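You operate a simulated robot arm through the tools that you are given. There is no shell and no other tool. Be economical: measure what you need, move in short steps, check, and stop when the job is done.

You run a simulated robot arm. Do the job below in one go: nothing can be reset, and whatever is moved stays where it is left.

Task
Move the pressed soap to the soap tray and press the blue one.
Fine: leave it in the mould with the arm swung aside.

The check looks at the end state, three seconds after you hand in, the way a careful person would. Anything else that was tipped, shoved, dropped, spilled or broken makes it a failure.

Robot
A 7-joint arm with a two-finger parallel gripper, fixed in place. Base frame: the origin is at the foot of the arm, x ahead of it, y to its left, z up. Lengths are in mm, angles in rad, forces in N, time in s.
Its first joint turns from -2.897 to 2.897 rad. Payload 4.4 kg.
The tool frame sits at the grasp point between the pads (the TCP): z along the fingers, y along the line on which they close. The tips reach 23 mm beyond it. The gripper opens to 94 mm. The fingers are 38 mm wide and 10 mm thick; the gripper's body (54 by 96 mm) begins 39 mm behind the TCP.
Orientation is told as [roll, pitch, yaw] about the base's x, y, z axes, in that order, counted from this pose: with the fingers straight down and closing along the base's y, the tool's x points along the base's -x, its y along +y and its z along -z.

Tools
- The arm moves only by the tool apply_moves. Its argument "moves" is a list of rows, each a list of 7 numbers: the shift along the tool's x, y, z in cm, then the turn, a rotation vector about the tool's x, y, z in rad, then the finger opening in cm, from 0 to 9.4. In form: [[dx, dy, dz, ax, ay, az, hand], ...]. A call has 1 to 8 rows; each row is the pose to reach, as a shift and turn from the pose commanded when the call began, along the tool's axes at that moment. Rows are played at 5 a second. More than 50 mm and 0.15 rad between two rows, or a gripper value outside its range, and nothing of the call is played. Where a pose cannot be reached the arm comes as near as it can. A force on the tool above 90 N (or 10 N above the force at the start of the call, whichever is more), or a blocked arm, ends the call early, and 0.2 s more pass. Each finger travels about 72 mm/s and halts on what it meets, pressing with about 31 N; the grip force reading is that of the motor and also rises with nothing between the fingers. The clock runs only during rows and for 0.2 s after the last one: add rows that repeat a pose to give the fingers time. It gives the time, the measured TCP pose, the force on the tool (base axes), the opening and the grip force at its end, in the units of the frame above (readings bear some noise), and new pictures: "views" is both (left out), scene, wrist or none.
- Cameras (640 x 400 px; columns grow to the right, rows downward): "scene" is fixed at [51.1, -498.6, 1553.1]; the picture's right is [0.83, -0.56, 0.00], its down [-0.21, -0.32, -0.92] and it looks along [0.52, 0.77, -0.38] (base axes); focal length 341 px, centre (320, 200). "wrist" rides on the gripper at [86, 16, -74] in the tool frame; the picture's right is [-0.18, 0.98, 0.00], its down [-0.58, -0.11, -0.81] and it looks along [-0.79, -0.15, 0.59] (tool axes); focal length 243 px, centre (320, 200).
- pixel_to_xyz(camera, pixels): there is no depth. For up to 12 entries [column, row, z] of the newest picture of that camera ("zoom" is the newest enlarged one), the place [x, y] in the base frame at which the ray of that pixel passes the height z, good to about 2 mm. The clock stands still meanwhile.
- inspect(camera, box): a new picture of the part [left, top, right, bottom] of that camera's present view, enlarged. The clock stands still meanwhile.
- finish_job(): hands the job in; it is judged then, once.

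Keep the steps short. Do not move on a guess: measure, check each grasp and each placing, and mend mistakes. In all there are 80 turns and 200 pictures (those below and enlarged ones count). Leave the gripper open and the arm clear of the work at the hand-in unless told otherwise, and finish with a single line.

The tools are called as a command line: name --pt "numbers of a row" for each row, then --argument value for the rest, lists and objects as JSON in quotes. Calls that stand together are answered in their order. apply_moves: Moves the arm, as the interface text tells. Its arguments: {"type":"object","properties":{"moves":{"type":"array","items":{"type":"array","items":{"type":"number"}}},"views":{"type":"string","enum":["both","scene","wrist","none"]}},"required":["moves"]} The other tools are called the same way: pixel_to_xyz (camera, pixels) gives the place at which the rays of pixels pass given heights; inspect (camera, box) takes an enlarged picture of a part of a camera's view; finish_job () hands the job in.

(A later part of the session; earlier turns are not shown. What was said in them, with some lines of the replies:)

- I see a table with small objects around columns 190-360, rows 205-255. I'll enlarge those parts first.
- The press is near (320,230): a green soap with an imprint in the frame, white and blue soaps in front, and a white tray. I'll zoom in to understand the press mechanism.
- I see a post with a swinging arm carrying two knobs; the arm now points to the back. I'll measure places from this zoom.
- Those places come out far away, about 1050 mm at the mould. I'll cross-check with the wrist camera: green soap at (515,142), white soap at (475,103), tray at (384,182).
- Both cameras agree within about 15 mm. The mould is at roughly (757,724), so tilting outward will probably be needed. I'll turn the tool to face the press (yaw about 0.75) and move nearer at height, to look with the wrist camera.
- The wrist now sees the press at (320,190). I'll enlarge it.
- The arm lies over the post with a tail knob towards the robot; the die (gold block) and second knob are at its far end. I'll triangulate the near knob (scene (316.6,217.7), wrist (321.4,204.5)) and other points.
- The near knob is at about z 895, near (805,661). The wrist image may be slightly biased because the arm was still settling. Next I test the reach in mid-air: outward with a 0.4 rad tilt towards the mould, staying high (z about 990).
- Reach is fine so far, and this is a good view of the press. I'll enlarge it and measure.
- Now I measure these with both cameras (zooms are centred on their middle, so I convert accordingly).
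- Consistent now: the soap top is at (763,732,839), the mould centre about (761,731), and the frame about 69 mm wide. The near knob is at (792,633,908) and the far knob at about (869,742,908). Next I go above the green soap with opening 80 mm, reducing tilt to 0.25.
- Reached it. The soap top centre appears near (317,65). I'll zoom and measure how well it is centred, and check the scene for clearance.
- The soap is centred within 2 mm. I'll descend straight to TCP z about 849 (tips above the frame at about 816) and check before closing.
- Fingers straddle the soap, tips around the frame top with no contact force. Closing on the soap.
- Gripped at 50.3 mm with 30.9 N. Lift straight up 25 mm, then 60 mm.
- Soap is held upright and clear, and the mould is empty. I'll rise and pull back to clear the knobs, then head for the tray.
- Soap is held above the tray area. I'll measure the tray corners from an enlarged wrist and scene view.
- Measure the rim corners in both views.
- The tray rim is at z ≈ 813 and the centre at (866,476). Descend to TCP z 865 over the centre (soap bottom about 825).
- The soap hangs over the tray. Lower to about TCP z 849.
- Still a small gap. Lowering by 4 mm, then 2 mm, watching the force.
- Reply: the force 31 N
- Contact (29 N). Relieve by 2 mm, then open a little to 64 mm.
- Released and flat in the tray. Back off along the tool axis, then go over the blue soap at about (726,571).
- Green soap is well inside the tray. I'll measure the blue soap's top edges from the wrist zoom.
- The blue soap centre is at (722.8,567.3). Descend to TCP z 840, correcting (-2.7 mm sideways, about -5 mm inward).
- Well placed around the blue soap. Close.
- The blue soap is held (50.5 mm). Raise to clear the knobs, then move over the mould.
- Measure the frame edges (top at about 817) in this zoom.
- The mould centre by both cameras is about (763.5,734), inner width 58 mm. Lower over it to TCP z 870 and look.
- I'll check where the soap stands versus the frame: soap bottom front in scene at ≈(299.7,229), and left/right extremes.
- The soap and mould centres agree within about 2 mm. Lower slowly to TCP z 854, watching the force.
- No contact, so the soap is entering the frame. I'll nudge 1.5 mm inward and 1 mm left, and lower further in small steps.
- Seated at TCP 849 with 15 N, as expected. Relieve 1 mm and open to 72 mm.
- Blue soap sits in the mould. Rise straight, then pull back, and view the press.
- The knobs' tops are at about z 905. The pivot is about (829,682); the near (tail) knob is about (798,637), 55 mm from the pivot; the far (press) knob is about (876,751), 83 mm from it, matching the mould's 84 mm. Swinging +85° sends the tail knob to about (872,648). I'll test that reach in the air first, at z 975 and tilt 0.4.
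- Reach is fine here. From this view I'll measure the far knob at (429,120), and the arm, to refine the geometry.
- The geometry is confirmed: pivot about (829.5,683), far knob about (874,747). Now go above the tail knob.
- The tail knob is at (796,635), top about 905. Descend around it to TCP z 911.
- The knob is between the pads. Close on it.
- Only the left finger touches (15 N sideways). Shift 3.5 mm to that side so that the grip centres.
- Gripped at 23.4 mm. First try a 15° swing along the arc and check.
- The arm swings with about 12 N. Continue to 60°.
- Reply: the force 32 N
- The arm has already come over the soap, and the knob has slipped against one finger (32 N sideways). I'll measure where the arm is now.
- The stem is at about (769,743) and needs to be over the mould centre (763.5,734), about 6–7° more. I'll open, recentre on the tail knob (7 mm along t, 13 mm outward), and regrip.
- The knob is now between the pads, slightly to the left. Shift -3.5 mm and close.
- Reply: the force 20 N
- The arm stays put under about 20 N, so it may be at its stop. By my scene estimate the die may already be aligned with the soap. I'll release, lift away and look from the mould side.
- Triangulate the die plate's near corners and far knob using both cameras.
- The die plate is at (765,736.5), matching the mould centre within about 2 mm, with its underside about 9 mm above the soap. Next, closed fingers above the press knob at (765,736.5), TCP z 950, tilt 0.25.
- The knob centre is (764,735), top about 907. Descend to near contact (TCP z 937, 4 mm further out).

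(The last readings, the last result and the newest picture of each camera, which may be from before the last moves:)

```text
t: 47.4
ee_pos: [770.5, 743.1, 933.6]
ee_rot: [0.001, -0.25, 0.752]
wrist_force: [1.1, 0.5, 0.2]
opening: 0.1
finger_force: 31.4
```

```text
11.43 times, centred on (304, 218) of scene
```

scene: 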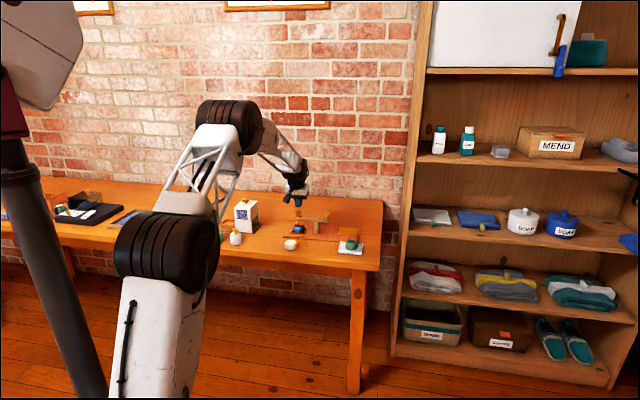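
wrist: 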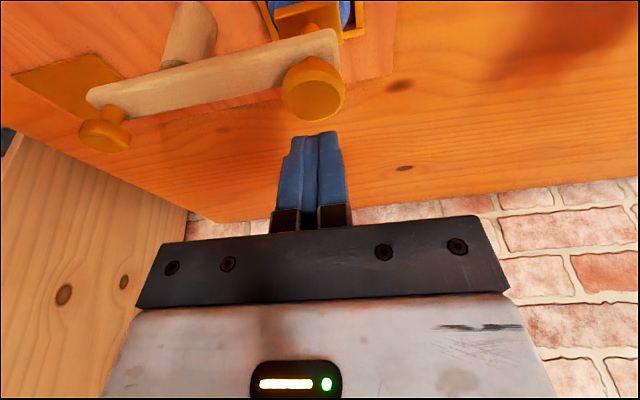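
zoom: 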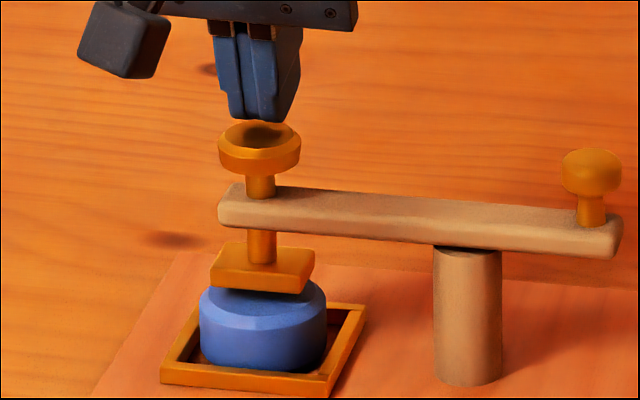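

Fingers sit just above the knob. Continue down in small steps, reading the force.

apply_moves --pt "0.05 0 0.2 0 0 0 0" --pt "0.1 0 0.39 0 0 0 0" --pt "0.1 0 0.39 0 0 0 0" --views "none"

apply_moves --pt "0.05 0 0.2 0 0 0 0" --pt "0.1 0 0.39 0 0 0 0" --pt "0.1 0 0.39 0 0 0 0" --views "none"

apply_moves --pt "0.05 0 0.2 0 0 0 0" --pt "0.1 0 0.39 0 0 0 0" --pt "0.1 0 0.39 0 0 0 0" --views "none"

inspect --camera "scene" --box '[276, 200, 332, 235]'

```text
t: 48.2
ee_pos: [770.5, 742.1, 930.5]
ee_rot: [0.001, -0.251, 0.75]
wrist_force: [-1.6, 0.9, 2.8]
opening: 0.0
finger_force: 31.1
```

```text
t: 49.0
ee_pos: [771.4, 742.3, 927.4]
ee_rot: [0.0, -0.253, 0.751]
wrist_force: [1.5, -5.5, 20.7]
opening: 0.0
finger_force: 30.7
```

```text
t: 49.8
ee_pos: [769.9, 742.3, 926.5]
ee_rot: [0.001, -0.257, 0.749]
wrist_force: [2.3, -14.8, 62.0]
opening: 0.1
finger_force: 31.1
```

```text
11.43 times, centred on (304, 218) of scene
```

zoom: 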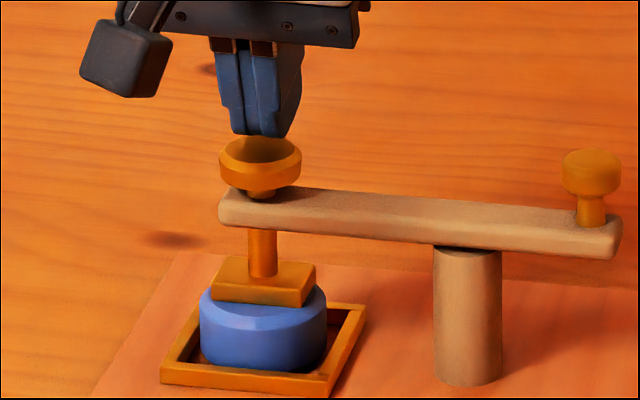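

The die rests on the soap with 62 N. Press slightly more and hold about a second.

apply_moves --pt "0.03 0 0.12 0 0 0 0" --pt "0.04 0 0.17 0 0 0 0" --pt "0.04 0 0.17 0 0 0 0" --pt "0.04 0 0.17 0 0 0 0" --pt "0.04 0 0.17 0 0 0 0" --views "none"

inspect --camera "scene" --box '[276, 200, 332, 235]'

```text
t: 51.0
ee_pos: [771.2, 743.1, 925.5]
ee_rot: [0.0, -0.259, 0.751]
wrist_force: [7.6, -10.9, 85.1]
opening: 0.2
finger_force: 30.8
```

```text
11.43 times, centred on (304, 218) of scene
```

zoom: 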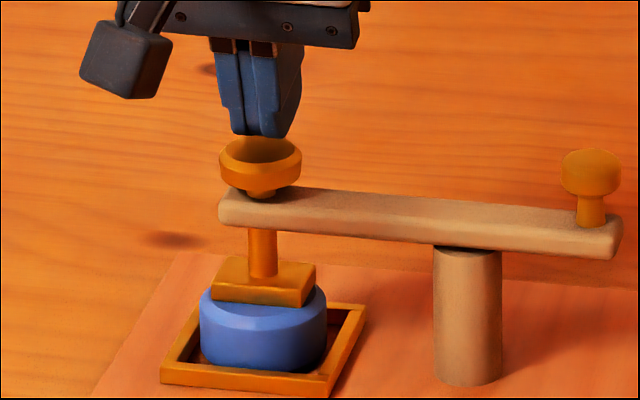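

Pressed at 85 N. Lift off straight and see whether the die springs back.

apply_moves --pt "-0.25 0 -0.97 0 0 0 0" --pt "-0.7 0 -2.9 0 0 0 0" --pt "-1.48 0 -5.8 0 0 0 0" --pt "-1.48 0 -5.8 0 0 0 0"

inspect --camera "scene" --box '[276, 200, 332, 235]'

```text
t: 52.0
ee_pos: [769.1, 742.3, 977.3]
ee_rot: [0.002, -0.246, 0.75]
wrist_force: [-0.2, 0.4, 1.1]
opening: 0.1
finger_force: 30.8
```

scene: 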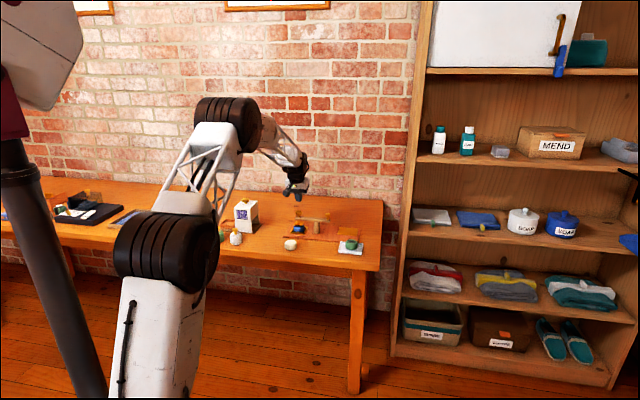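
wrist: 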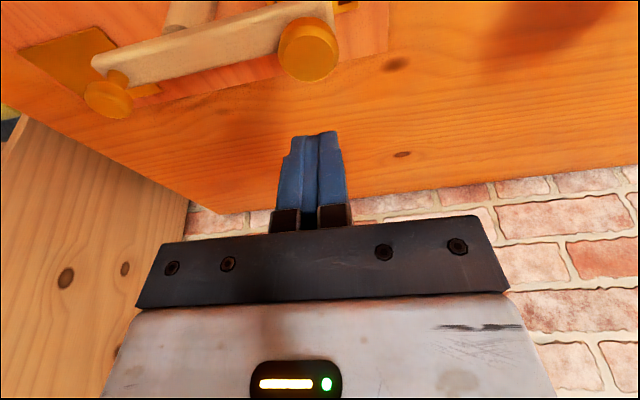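

```text
11.43 times, centred on (304, 218) of scene
```

zoom: 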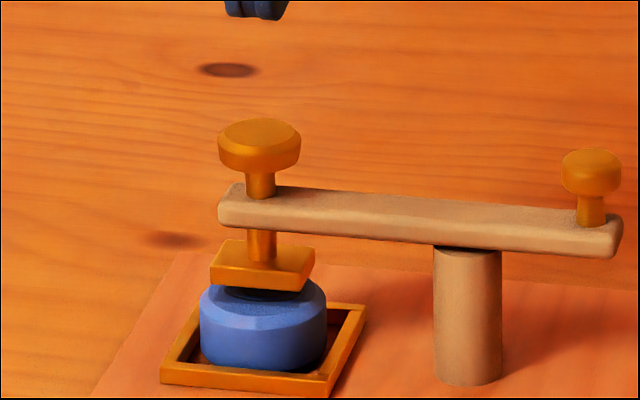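

The die sprang back and a dark imprint shows beneath it. Now swing the arm aside: go back over the tail knob at (863,645), TCP (858.5,641.5), tilt 0.4.

apply_moves --pt "0.1 -3.0 0 0 -0.04 0 2" --pt "0.2 -6.3 0 0 -0.08 0 4" --pt "0.3 -9.8 0 0 -0.12 0 5" --pt "0.38 -13.5 0.1 0 -0.15 0 5" --pt "0.38 -13.5 0.1 0 -0.15 0 5" --pt "0.38 -13.5 0.1 0 -0.15 0 5" --views "wrist"

inspect --camera "wrist" --box '[240, 20, 400, 180]'

```text
t: 53.4
ee_pos: [861.2, 643.0, 977.8]
ee_rot: [-0.001, -0.399, 0.75]
wrist_force: [0.2, -0.7, 0.2]
opening: 50.1
finger_force: 0.1
```

wrist: 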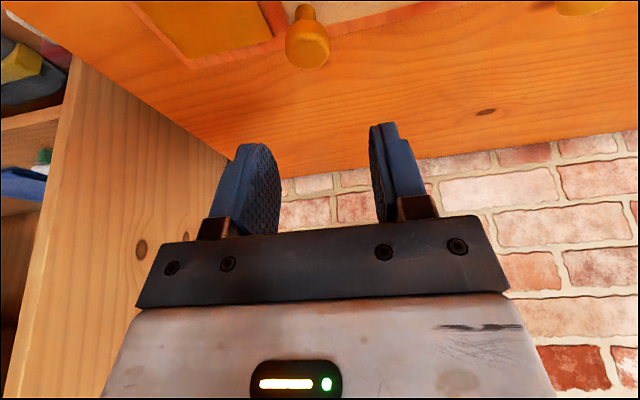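

```text
2.50 times, centred on (320, 100) of wrist
```

zoom: 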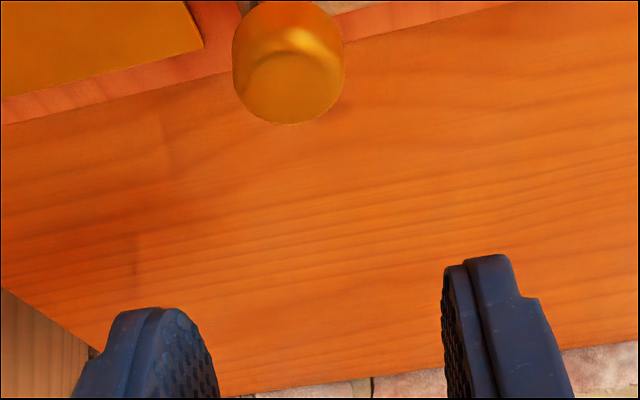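

pixel_to_xyz --camera "zoom" --pixels '[[290, 88, 905], [290, 65, 900], [233, 62, 898], [344, 62, 898]]'

inspect --camera "scene" --box '[280, 200, 344, 240]'

```text
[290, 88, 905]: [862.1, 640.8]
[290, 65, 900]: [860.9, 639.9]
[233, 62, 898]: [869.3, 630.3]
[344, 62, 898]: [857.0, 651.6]
```

```text
10.00 times, centred on (312, 220) of scene
```

zoom: 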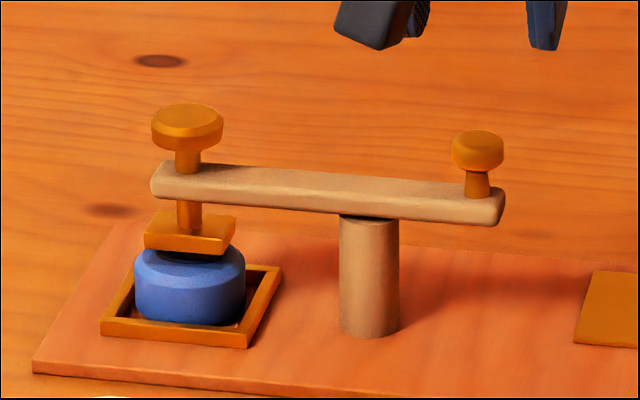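

The knob is at (862.5,641). Descend around it to TCP z 911.

apply_moves --pt "1.0 -0.2 2.0 0 0 0 5" --pt "2.1 -0.2 4.0 0 0 0 5" --pt "3.15 -0.2 5.94 0 0 0 5" --pt "3.15 -0.2 5.94 0 0 0 5" --views "wrist"

apply_moves --pt "0 0 0 0 0 0 4" --pt "0 0 0 0 0 0 3" --pt "0 0 0 0 0 0 2" --pt "0 0 0 0 0 0 2" --pt "0 0 0 0 0 0 2" --views "wrist"

```text
t: 54.4
ee_pos: [857.2, 635.5, 908.9]
ee_rot: [0.001, -0.399, 0.751]
wrist_force: [0.4, 0.6, 0.4]
opening: 50.2
finger_force: 0.1
```

wrist: 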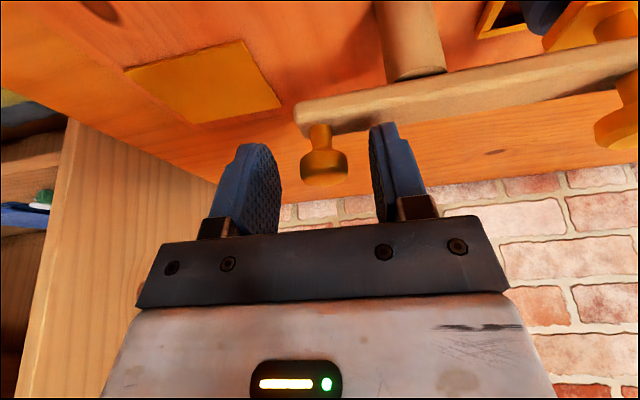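

```text
t: 55.6
ee_pos: [857.7, 636.3, 908.8]
ee_rot: [0.0, -0.4, 0.753]
wrist_force: [-9.4, 11.0, -0.3]
opening: 26.7
finger_force: 7.2
```

wrist: 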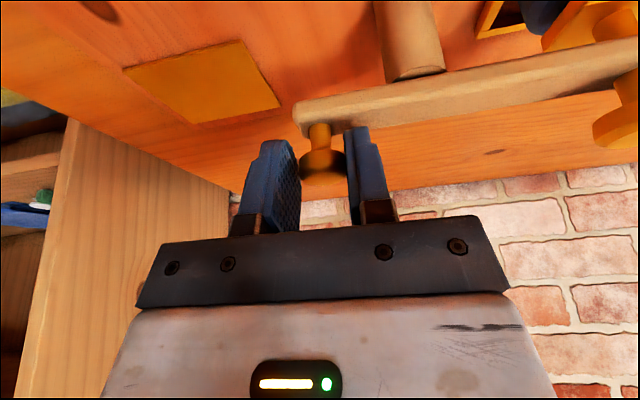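

Only the right finger touches, so shift +3.5 mm to centre the grip.

apply_moves --pt "0 0.2 0 0 0 0 2" --pt "0 0.35 0 0 0 0 2" --pt "0 0.35 0 0 0 0 2" --pt "0 0.35 0 0 0 0 2" --views "none"

```text
t: 56.6
ee_pos: [855.3, 635.5, 910.4]
ee_rot: [0.001, -0.4, 0.748]
wrist_force: [24.6, -16.1, 4.3]
opening: 23.7
finger_force: 44.8
```

Gripped at 23.7 mm. Swing back the first 45° along the arc.

apply_moves --pt "0.6 -0.05 -0.26 0 0 0 2" --pt "1.24 0.0 -0.53 0 0 0 2" --pt "1.85 0.2 -0.78 0 0 0 2" --pt "2.42 0.42 -1.02 0 0 0 2" --pt "2.95 0.76 -1.25 0 0 0 2" --pt "3.47 1.16 -1.47 0 0 0 2" --pt "3.47 1.16 -1.47 0 0 0 2" --views "wrist"

inspect --camera "scene" --box '[280, 200, 344, 240]'

```text
t: 58.2
ee_pos: [818.5, 620.3, 909.5]
ee_rot: [-0.001, -0.399, 0.75]
wrist_force: [-3.3, 0.8, -4.6]
opening: 23.7
finger_force: 44.9
```

wrist: 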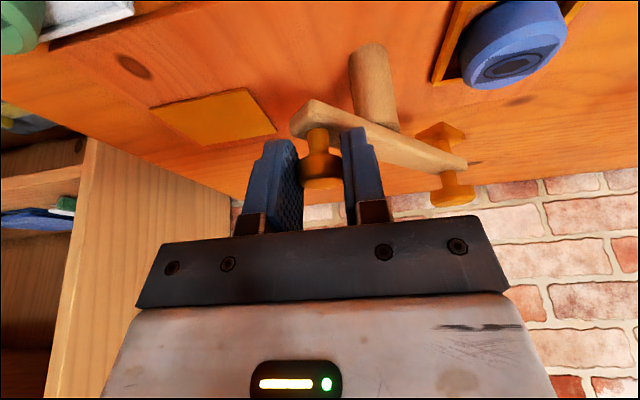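

```text
10.00 times, centred on (312, 220) of scene
```

zoom: 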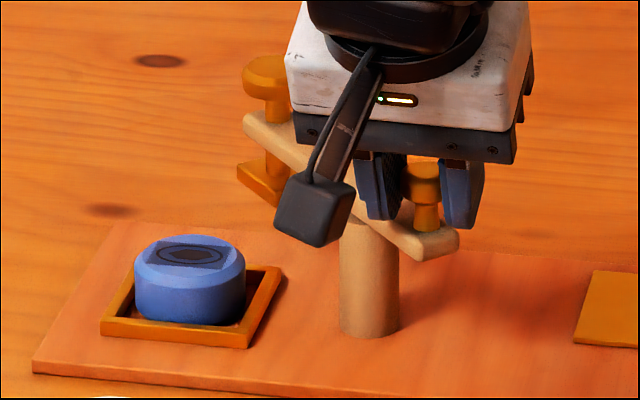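

The blue soap carries a clean imprint. Continue the swing to the original position.

apply_moves --pt "0.45 0.5 -0.19 0 0 0 2" --pt "0.83 1.02 -0.35 0 0 0 2" --pt "1.14 1.6 -0.48 0 0 0 2" --pt "1.38 2.24 -0.58 0 0 0 2" --pt "1.52 2.76 -0.64 0 0 0 2" --pt "1.52 2.76 -0.64 0 0 0 2" --views "wrist"

inspect --camera "scene" --box '[280, 200, 344, 240]'

```text
t: 59.6
ee_pos: [789.9, 629.0, 910.3]
ee_rot: [-0.001, -0.401, 0.748]
wrist_force: [37.1, -13.3, -4.7]
opening: 23.4
finger_force: 44.5
```

wrist: 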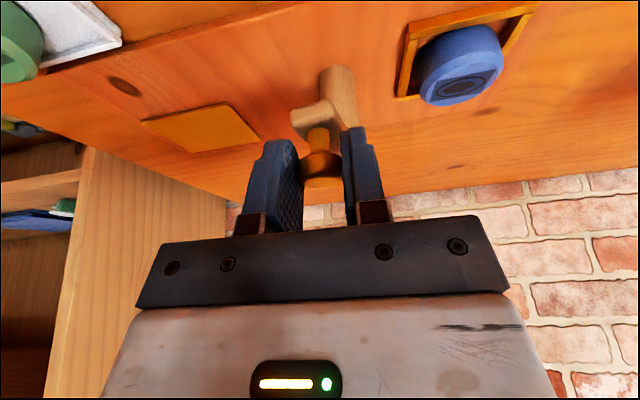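

```text
10.00 times, centred on (312, 220) of scene
```

zoom: 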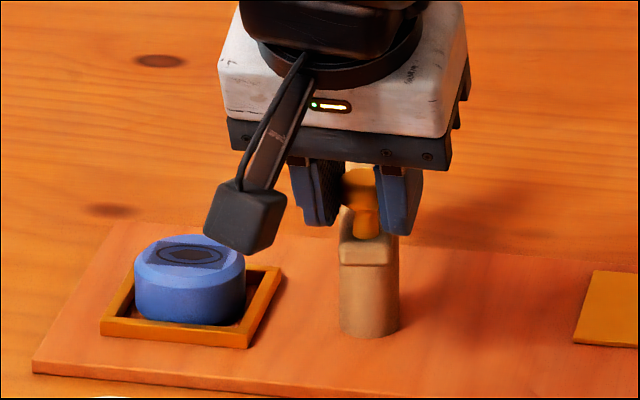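

The arm is back aside. Release (moving 2 mm back to relax), lift straight and retreat.

apply_moves --pt "-0.05 -0.25 0 0 0 0 2" --pt "-0.05 -0.25 0 0 0 0 3.5" --pt "-0.05 -0.25 0 0 0 0 5" --pt "-0.05 -0.25 0 0 0 0 5" --pt "-1.2 -0.25 -2.8 0 0 0 5" --pt "-2.4 -0.25 -5.6 0 0 0 5" --pt "0.5 -0.25 -9 0 0 0 6" --pt "4.5 -0.25 -12 0 0 0 8" --views "none"

apply_moves --pt "4 0 -2.5 0 0 0 9" --pt "8 0 -5 0 0 0 9" --pt "12 0 -7.5 0 0 0 9" --pt "16 0 -10 0 0 0 9" --pt "16 0 -10 0 0 0 9"

inspect --camera "scene" --box '[270, 195, 374, 260]'

inspect --camera "scene" --box '[160, 190, 280, 265]'

```text
t: 61.4
ee_pos: [727.2, 568.0, 1003.3]
ee_rot: [0.0, -0.398, 0.752]
wrist_force: [-0.3, -0.2, -0.8]
opening: 80.0
finger_force: 0.0
```

```text
t: 62.6
ee_pos: [585.7, 441.6, 1031.7]
ee_rot: [-0.002, -0.4, 0.751]
wrist_force: [0.5, -0.1, -0.2]
opening: 90.5
finger_force: 0.0
```

scene: 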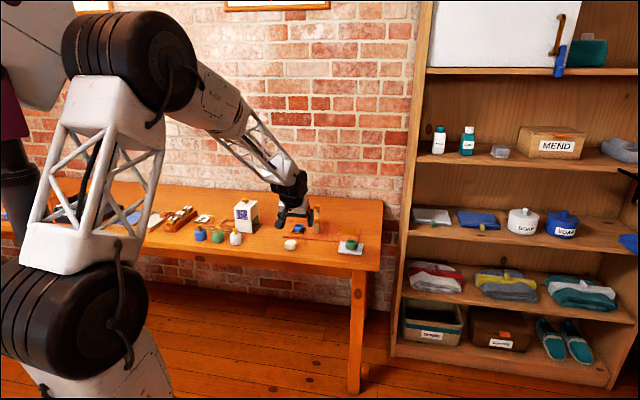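
wrist: 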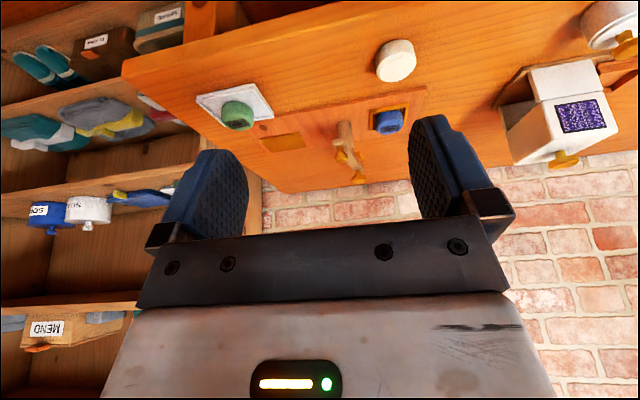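

```text
6.15 times, centred on (322, 228) of scene
```

zoom: 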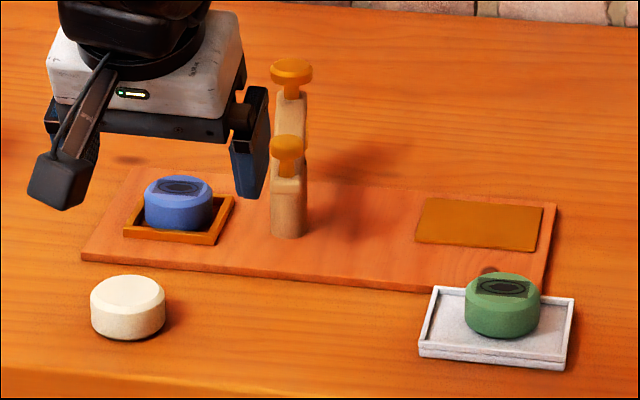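

```text
5.33 times, centred on (220, 228) of scene
```

zoom: 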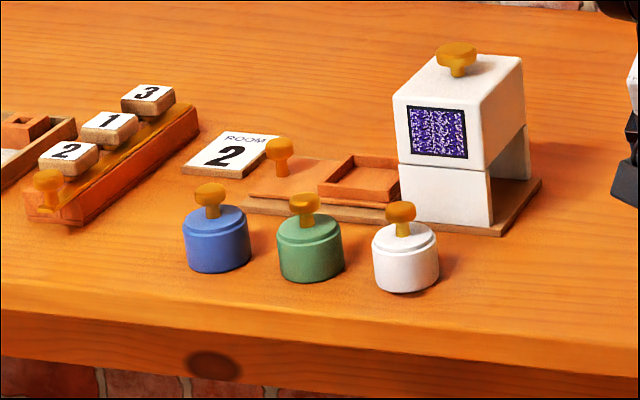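

The green soap is in the tray, the blue soap is imprinted in the mould, and the press arm is aside. Everything else is untouched and the gripper is open and clear, so I'm handing in.

finish_job

```text
The job is handed in.
```

The pressed green soap is in the soap tray, and the blue one has been pressed and left in the mould with the press arm swung aside.
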